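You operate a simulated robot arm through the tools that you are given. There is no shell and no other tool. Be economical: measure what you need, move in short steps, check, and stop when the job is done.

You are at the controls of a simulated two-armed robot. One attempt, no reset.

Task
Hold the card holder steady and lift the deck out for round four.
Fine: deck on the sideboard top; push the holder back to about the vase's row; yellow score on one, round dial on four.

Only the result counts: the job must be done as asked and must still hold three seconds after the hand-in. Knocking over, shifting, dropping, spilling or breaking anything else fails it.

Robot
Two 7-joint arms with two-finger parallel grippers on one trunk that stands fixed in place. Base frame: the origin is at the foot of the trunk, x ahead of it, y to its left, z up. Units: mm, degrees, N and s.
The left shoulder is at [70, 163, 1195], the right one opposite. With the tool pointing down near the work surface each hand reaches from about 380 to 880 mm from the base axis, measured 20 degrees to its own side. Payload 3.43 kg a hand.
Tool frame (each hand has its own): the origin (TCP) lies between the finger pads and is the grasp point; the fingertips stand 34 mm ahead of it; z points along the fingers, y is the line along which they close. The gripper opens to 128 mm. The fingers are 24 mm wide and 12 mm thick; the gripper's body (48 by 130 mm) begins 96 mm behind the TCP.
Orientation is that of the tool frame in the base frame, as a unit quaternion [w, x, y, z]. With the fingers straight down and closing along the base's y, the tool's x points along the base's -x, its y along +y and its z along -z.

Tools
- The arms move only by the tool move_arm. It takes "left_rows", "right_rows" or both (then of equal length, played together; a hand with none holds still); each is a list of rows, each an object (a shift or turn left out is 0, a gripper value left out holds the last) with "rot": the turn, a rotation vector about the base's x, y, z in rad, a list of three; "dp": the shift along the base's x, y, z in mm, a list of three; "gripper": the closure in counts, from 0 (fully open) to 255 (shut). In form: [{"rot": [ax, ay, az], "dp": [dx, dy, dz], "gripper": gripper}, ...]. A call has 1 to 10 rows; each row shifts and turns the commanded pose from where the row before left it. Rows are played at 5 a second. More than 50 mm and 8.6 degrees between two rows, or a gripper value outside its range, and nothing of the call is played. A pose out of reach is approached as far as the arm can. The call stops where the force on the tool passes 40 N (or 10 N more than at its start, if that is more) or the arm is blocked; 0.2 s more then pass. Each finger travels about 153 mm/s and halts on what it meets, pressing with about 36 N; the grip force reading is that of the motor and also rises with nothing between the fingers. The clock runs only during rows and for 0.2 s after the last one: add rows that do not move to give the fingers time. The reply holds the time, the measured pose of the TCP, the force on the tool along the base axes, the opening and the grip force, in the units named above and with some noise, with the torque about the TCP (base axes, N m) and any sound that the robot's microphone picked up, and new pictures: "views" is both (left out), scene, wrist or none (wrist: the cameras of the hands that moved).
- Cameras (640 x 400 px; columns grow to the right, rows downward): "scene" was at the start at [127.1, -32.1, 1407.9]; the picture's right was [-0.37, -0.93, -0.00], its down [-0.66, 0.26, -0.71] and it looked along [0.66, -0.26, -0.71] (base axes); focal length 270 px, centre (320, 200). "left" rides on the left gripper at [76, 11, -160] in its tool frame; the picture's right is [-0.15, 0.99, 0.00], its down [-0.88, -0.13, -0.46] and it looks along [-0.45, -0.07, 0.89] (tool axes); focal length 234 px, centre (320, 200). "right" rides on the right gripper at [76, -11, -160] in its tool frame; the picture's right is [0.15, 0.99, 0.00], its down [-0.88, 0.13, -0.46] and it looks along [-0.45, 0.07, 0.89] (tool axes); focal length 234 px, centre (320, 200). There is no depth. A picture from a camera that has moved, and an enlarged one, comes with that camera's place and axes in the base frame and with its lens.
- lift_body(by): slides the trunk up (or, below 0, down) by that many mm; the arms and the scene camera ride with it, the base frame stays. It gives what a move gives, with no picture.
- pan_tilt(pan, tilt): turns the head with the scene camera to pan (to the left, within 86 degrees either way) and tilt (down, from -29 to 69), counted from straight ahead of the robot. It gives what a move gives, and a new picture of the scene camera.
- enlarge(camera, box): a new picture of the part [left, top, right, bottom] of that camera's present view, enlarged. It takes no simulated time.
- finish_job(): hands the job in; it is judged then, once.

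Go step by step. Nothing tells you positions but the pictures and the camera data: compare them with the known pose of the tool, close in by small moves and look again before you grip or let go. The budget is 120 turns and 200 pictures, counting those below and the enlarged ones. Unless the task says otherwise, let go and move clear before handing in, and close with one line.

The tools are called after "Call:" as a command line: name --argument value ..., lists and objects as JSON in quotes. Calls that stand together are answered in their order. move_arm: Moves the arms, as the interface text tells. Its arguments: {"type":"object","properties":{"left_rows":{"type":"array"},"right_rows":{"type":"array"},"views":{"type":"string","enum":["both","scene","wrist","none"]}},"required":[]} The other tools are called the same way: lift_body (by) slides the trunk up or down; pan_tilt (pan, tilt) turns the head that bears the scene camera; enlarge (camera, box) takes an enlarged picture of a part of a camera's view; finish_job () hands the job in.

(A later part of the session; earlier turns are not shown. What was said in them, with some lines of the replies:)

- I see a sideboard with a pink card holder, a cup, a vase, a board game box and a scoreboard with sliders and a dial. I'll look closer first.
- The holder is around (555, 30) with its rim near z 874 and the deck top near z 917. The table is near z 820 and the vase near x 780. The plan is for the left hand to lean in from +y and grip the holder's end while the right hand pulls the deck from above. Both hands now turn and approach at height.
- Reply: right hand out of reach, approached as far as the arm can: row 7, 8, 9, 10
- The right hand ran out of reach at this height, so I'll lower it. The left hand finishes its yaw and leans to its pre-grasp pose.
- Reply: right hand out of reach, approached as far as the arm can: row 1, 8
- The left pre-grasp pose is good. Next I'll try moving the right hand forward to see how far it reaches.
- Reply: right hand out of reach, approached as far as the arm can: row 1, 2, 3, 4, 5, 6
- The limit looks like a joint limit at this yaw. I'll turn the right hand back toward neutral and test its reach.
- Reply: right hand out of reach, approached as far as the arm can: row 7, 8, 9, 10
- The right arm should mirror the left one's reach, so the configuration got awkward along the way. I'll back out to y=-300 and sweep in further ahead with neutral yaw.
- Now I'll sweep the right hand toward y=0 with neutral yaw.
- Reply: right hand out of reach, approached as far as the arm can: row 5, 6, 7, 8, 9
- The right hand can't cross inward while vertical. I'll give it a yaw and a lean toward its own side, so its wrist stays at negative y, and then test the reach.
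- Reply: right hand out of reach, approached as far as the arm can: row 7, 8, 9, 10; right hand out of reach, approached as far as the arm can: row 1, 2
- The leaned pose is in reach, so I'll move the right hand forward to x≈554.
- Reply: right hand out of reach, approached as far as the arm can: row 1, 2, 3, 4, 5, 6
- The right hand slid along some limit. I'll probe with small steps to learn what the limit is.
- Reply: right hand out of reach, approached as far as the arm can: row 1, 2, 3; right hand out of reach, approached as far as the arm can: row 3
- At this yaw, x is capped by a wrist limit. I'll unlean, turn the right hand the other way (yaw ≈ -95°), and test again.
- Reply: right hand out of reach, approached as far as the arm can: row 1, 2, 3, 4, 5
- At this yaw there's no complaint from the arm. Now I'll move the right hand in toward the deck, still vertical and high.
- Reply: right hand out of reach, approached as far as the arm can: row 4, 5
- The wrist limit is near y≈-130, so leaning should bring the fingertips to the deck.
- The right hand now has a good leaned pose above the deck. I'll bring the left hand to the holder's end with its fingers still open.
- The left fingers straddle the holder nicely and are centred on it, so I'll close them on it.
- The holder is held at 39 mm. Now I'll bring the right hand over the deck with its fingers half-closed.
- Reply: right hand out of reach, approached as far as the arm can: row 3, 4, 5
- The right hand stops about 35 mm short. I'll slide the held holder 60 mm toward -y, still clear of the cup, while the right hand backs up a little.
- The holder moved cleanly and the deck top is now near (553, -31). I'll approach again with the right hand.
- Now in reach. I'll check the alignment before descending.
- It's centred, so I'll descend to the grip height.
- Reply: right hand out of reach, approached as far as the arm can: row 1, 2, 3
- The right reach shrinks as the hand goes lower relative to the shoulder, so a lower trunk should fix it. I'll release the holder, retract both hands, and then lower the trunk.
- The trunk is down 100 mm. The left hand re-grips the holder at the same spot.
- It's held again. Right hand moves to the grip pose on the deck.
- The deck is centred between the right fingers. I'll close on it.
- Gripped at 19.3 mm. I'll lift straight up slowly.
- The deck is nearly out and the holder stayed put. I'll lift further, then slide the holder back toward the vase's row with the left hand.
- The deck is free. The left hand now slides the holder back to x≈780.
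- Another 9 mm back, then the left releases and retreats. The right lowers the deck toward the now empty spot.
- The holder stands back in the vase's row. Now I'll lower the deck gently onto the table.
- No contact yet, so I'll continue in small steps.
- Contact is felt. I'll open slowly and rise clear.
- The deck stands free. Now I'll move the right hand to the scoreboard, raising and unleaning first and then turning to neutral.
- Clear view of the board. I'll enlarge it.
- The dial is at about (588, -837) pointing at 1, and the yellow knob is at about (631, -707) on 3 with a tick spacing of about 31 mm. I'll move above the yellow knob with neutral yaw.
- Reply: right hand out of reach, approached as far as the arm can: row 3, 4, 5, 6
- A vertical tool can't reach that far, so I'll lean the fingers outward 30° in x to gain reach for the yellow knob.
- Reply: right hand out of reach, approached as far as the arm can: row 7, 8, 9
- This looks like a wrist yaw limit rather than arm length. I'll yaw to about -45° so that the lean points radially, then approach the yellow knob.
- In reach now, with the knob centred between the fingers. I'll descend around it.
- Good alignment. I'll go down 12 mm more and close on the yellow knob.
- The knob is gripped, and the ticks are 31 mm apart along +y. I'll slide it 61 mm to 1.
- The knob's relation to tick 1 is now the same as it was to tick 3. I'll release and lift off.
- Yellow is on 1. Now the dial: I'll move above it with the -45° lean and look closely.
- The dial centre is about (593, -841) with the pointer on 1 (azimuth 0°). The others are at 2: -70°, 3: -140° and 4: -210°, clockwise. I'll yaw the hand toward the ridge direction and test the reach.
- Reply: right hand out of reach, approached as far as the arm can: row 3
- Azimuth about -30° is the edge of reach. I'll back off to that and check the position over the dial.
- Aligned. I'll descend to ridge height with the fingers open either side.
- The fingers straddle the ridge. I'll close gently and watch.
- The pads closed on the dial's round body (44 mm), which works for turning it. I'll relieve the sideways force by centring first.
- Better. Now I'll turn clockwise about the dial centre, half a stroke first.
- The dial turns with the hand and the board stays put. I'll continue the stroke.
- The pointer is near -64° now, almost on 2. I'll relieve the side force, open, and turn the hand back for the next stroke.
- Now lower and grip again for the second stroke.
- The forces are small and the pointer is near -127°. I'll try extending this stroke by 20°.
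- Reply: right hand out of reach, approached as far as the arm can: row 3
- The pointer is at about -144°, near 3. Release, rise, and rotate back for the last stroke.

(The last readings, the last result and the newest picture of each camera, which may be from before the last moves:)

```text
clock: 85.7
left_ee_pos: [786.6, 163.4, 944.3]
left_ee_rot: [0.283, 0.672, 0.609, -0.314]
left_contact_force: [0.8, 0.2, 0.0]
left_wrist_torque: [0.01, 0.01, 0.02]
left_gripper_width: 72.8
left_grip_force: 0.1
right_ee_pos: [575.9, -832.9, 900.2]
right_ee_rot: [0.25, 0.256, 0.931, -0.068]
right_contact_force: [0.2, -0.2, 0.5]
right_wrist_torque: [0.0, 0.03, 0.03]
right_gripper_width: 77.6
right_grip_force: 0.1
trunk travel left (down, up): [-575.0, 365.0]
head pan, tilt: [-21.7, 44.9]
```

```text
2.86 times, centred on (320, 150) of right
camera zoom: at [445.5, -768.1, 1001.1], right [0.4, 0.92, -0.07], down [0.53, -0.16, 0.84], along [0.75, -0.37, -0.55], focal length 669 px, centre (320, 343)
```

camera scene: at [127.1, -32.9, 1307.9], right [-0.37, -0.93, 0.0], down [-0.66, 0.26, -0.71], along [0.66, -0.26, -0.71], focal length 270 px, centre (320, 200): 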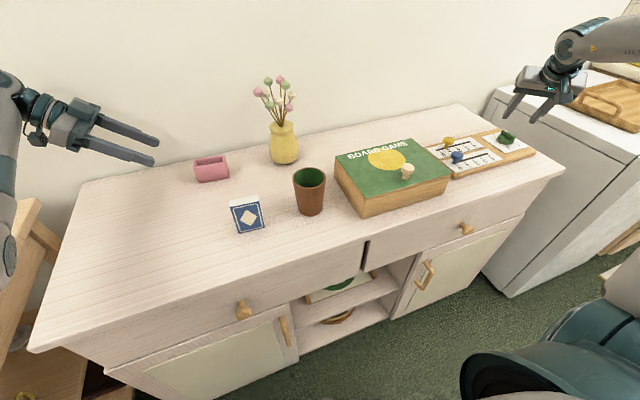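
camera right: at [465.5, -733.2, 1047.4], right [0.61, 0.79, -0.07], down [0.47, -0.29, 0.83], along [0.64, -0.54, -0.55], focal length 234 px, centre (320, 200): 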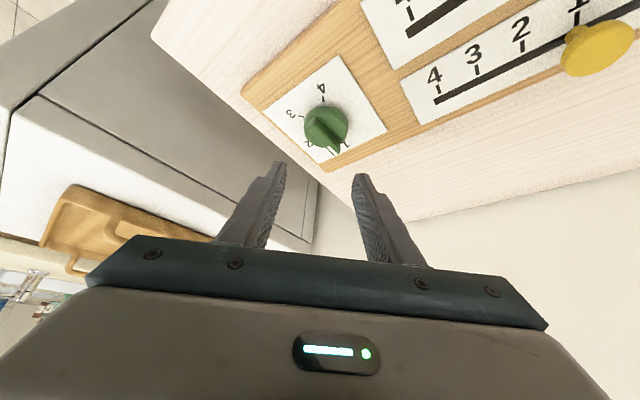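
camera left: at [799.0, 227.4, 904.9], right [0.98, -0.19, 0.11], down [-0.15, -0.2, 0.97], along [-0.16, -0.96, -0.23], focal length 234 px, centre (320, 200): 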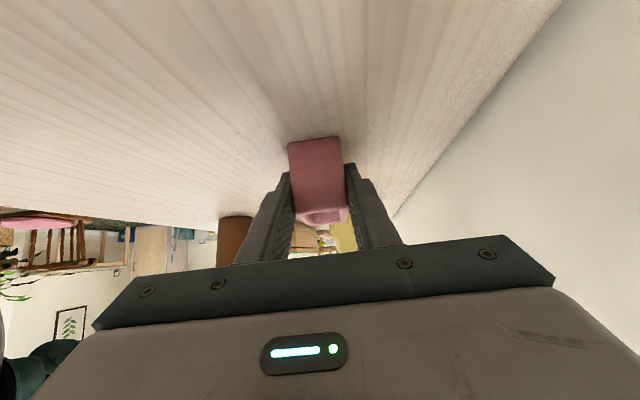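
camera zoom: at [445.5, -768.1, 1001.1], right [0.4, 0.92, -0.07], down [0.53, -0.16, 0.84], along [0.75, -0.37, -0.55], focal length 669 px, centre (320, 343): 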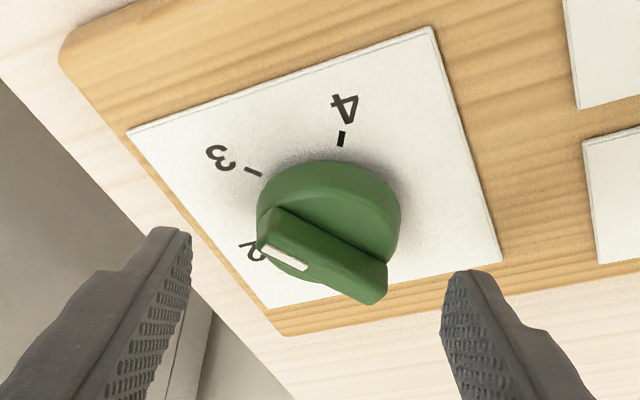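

The pointer is at about -142°, so about -67° remains to reach 4. I'll grip and do the last stroke.

Call:
move_arm --right_rows '[{"dp": [0, 1.2, -12]}, {"gripper": 150}, {"gripper": 180}, {"gripper": 225}, {}]' --views "none"

Call:
move_arm --right_rows '[{"rot": [0, 0, -0.1222], "dp": [1.2, 1.9, 0]}, {"rot": [0, 0, -0.1222], "dp": [1.4, 1.75, 0]}, {"rot": [0, 0, -0.1222], "dp": [1.55, 1.55, 0]}, {"rot": [0, 0, -0.1222], "dp": [1.7, 1.3, 0]}, {"rot": [0, 0, -0.1222], "dp": [1.85, 1.05, 0]}, {"rot": [0, 0, -0.1222], "dp": [1.95, 0.8, 0]}, {"rot": [0, 0, -0.1222], "dp": [2.0, 0.5, 0]}, {"rot": [0, 0, -0.1222], "dp": [2.0, 0.2, 0]}, {"rot": [0, 0, -0.1222], "dp": [2.0, 0, 0]}]' --views "none"

Call:
enlarge --camera "right" --box '[210, 80, 430, 220]'

Call:
enlarge --camera "scene" --box '[420, 105, 550, 180]'

```text
clock: 86.9
left_ee_pos: [787.1, 163.5, 944.2]
left_ee_rot: [0.283, 0.671, 0.609, -0.313]
left_contact_force: [1.1, 0.3, 0.1]
left_wrist_torque: [-0.03, 0.0, 0.0]
left_gripper_width: 72.8
left_grip_force: 0.0
right_ee_pos: [576.1, -831.3, 887.9]
right_ee_rot: [0.249, 0.257, 0.931, -0.068]
right_contact_force: [-1.1, -2.7, -1.3]
right_wrist_torque: [-0.34, -0.27, -0.04]
right_gripper_width: 46.3
right_grip_force: 44.9
trunk travel left (down, up): [-575.0, 365.0]
head pan, tilt: [-21.7, 44.9]
```

```text
clock: 88.9
left_ee_pos: [787.8, 162.0, 945.0]
left_ee_rot: [0.284, 0.671, 0.609, -0.313]
left_contact_force: [0.1, 0.3, 0.0]
left_wrist_torque: [-0.01, -0.03, 0.0]
left_gripper_width: 72.7
left_grip_force: 0.2
right_ee_pos: [590.5, -822.8, 887.3]
right_ee_rot: [0.177, 0.706, 0.659, -0.189]
right_contact_force: [-1.2, -15.5, 2.5]
right_wrist_torque: [-0.24, 0.24, -0.01]
right_gripper_width: 46.4
right_grip_force: 44.9
trunk travel left (down, up): [-575.0, 365.0]
head pan, tilt: [-21.7, 44.9]
```

```text
2.86 times, centred on (320, 150) of right
camera zoom: at [590.2, -677.9, 988.8], right [1.0, 0.06, -0.07], down [0.09, -0.54, 0.84], along [0.01, -0.84, -0.55], focal length 669 px, centre (320, 343)
```

zoom: 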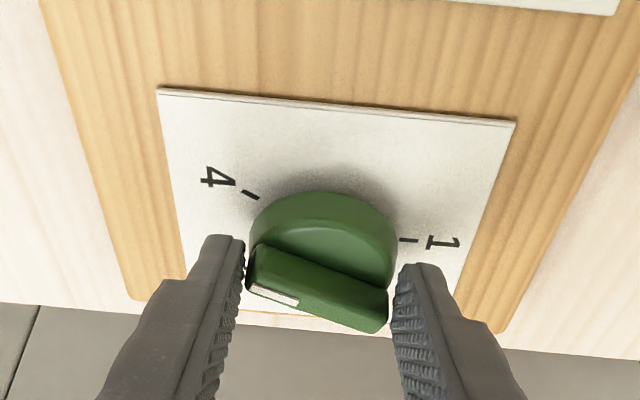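

```text
4.92 times, centred on (485, 142) of scene
camera zoom: at [127.0, -33.8, 1307.9], right [-0.37, -0.93, 0.0], down [-0.66, 0.26, -0.71], along [0.66, -0.26, -0.71], focal length 1328 px, centre (-492, 483)
```

zoom: 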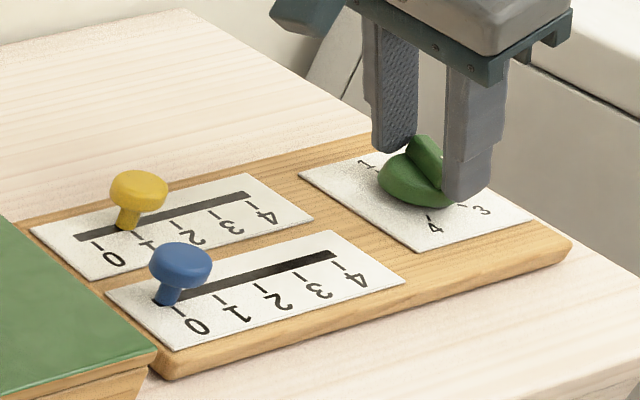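

It's close to 4, perhaps 6° short. I'll turn a bit more while relieving the side force, then release and check.

Call:
move_arm --right_rows '[{"rot": [0, 0, -0.06], "dp": [0.9, -1.2, 0]}, {"rot": [0, 0, -0.05], "dp": [0.8, -0.8, 0]}, {}]' --views "none"

Call:
move_arm --right_rows '[{"gripper": 160}, {"gripper": 110}, {"dp": [0, 5, 20]}, {"dp": [-5, 15, 30]}, {"dp": [-10, 25, 30]}, {"dp": [-10, 25, 30]}]' --views "both"

Call:
enlarge --camera "right" --box '[220, 60, 420, 190]'

Call:
enlarge --camera "scene" --box '[460, 105, 550, 165]'

```text
clock: 89.7
left_ee_pos: [787.3, 162.0, 945.0]
left_ee_rot: [0.284, 0.671, 0.609, -0.313]
left_contact_force: [0.6, -0.5, -0.1]
left_wrist_torque: [0.02, -0.03, 0.0]
left_gripper_width: 72.8
left_grip_force: 0.0
right_ee_pos: [593.2, -824.6, 887.1]
right_ee_rot: [0.166, 0.741, 0.62, -0.198]
right_contact_force: [-6.8, -7.3, 1.4]
right_wrist_torque: [-0.12, 0.29, -0.09]
right_gripper_width: 46.4
right_grip_force: 45.6
trunk travel left (down, up): [-575.0, 365.0]
head pan, tilt: [-21.7, 44.9]
```

```text
clock: 91.1
left_ee_pos: [786.1, 164.6, 944.2]
left_ee_rot: [0.285, 0.671, 0.609, -0.314]
left_contact_force: [1.0, 0.0, 0.4]
left_wrist_torque: [-0.02, 0.0, -0.02]
left_gripper_width: 73.1
left_grip_force: 0.1
right_ee_pos: [568.0, -752.7, 998.9]
right_ee_rot: [0.167, 0.741, 0.619, -0.199]
right_contact_force: [0.4, -0.4, 0.0]
right_wrist_torque: [-0.04, 0.03, 0.02]
right_gripper_width: 72.8
right_grip_force: 0.0
trunk travel left (down, up): [-575.0, 365.0]
head pan, tilt: [-21.7, 44.9]
camera scene: at [126.1, -30.7, 1308.0], right [-0.37, -0.93, 0.0], down [-0.65, 0.26, -0.71], along [0.66, -0.26, -0.7], focal length 270 px, centre (320, 200)
camera right: at [582.4, -607.4, 1100.2], right [1.0, -0.05, -0.07], down [0.03, -0.55, 0.84], along [-0.08, -0.83, -0.54], focal length 234 px, centre (320, 200)
```

scene: 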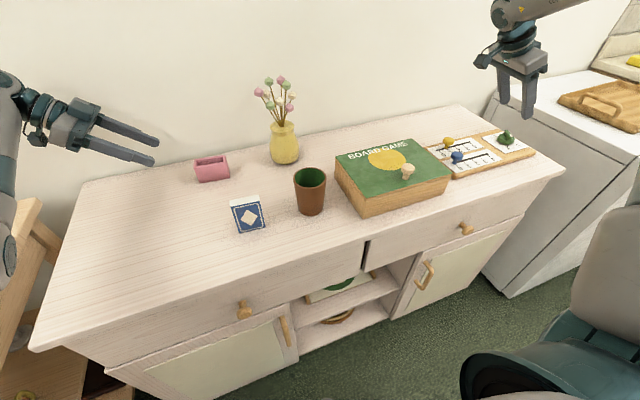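
right: 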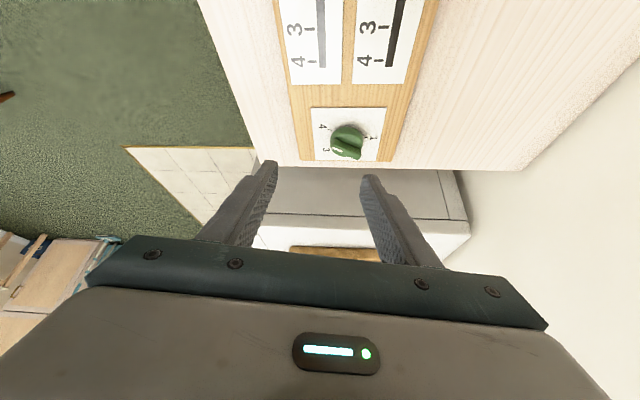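

```text
3.08 times, centred on (320, 125) of right
camera zoom: at [582.4, -607.4, 1100.2], right [1.0, -0.05, -0.07], down [0.03, -0.55, 0.84], along [-0.08, -0.83, -0.54], focal length 720 px, centre (320, 431)
```

zoom: 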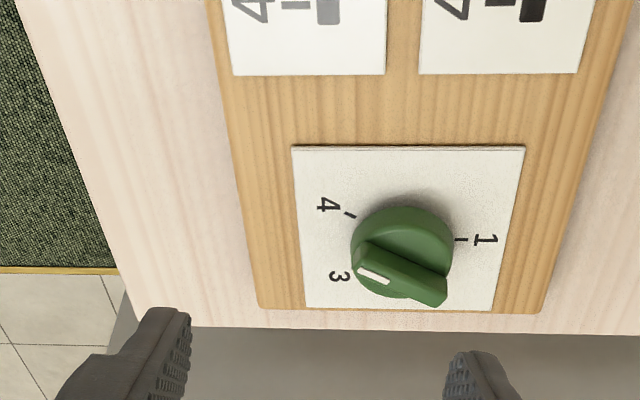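

```text
6.67 times, centred on (505, 135) of scene
camera zoom: at [126.1, -30.7, 1308.0], right [-0.37, -0.93, 0.0], down [-0.65, 0.26, -0.71], along [0.66, -0.26, -0.7], focal length 1799 px, centre (-913, 633)
```

zoom: 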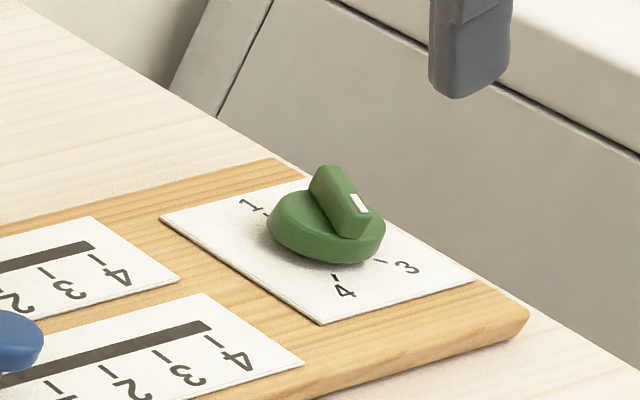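

The pointer now lies within a few degrees of 4, in both views. I'll retreat both hands clear and do a final check.

Call:
move_arm --left_rows '[{"dp": [-10, 20, 20]}, {"dp": [-10, 20, 20]}, {"dp": [-10, 20, 20]}]' --right_rows '[{"dp": [-15, 0, 25]}, {"dp": [-15, 0, 25]}, {"dp": [-15, 0, 25]}]' --views "scene"

Call:
enlarge --camera "scene" --box '[420, 105, 550, 180]'

Call:
enlarge --camera "scene" --box '[160, 70, 360, 245]'

```text
clock: 91.9
left_ee_pos: [756.8, 223.9, 1006.0]
left_ee_rot: [0.284, 0.671, 0.608, -0.314]
left_contact_force: [-0.6, -0.5, 0.6]
left_wrist_torque: [0.0, -0.02, -0.02]
left_gripper_width: 73.0
left_grip_force: 0.0
right_ee_pos: [521.8, -753.1, 1074.9]
right_ee_rot: [0.168, 0.741, 0.619, -0.199]
right_contact_force: [-0.6, 0.1, 0.1]
right_wrist_torque: [0.01, -0.02, 0.03]
right_gripper_width: 72.8
right_grip_force: 0.0
trunk travel left (down, up): [-575.0, 365.0]
head pan, tilt: [-21.7, 44.9]
camera scene: at [125.5, -31.4, 1308.0], right [-0.37, -0.93, 0.0], down [-0.65, 0.26, -0.71], along [0.66, -0.26, -0.7], focal length 270 px, centre (320, 200)
```

scene: 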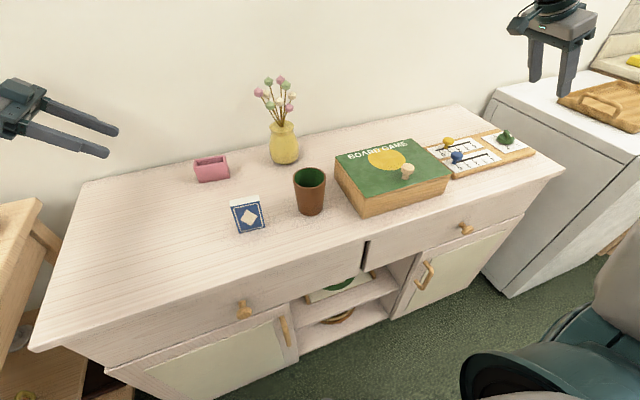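

```text
4.92 times, centred on (485, 142) of scene
camera zoom: at [125.5, -31.4, 1308.0], right [-0.37, -0.93, 0.0], down [-0.65, 0.26, -0.71], along [0.66, -0.26, -0.7], focal length 1328 px, centre (-492, 483)
```

zoom: 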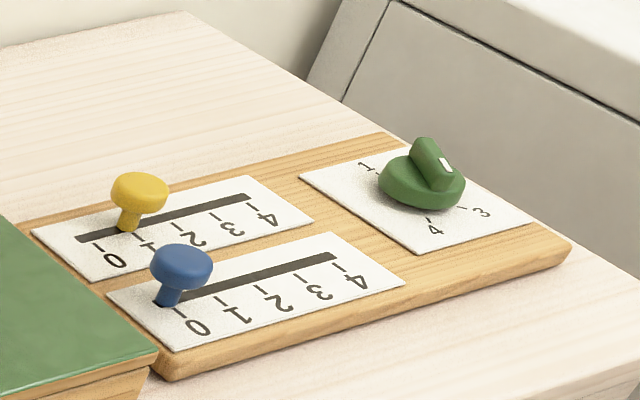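

```text
2.29 times, centred on (260, 158) of scene
camera zoom: at [125.5, -31.4, 1308.0], right [-0.37, -0.93, 0.0], down [-0.65, 0.26, -0.71], along [0.66, -0.26, -0.7], focal length 617 px, centre (457, 297)
```

zoom: 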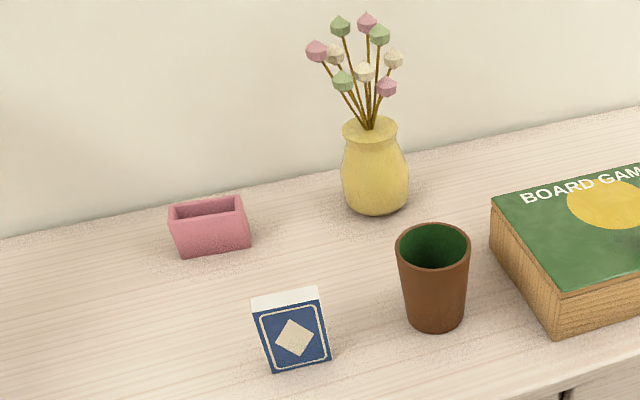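

All checks pass: the deck stands on the sideboard, the holder is in the vase's row, yellow is on 1 and the dial is on 4. Handing in.

Call:
finish_job

```text
The job is handed in.
```

I lifted the deck out and stood it upright on the sideboard top. The holder is pushed back to within about 10 mm of the vase's row, the yellow score is on 1, and the round dial is on 4 to within about 5°. Both hands are clear and the job is handed in.
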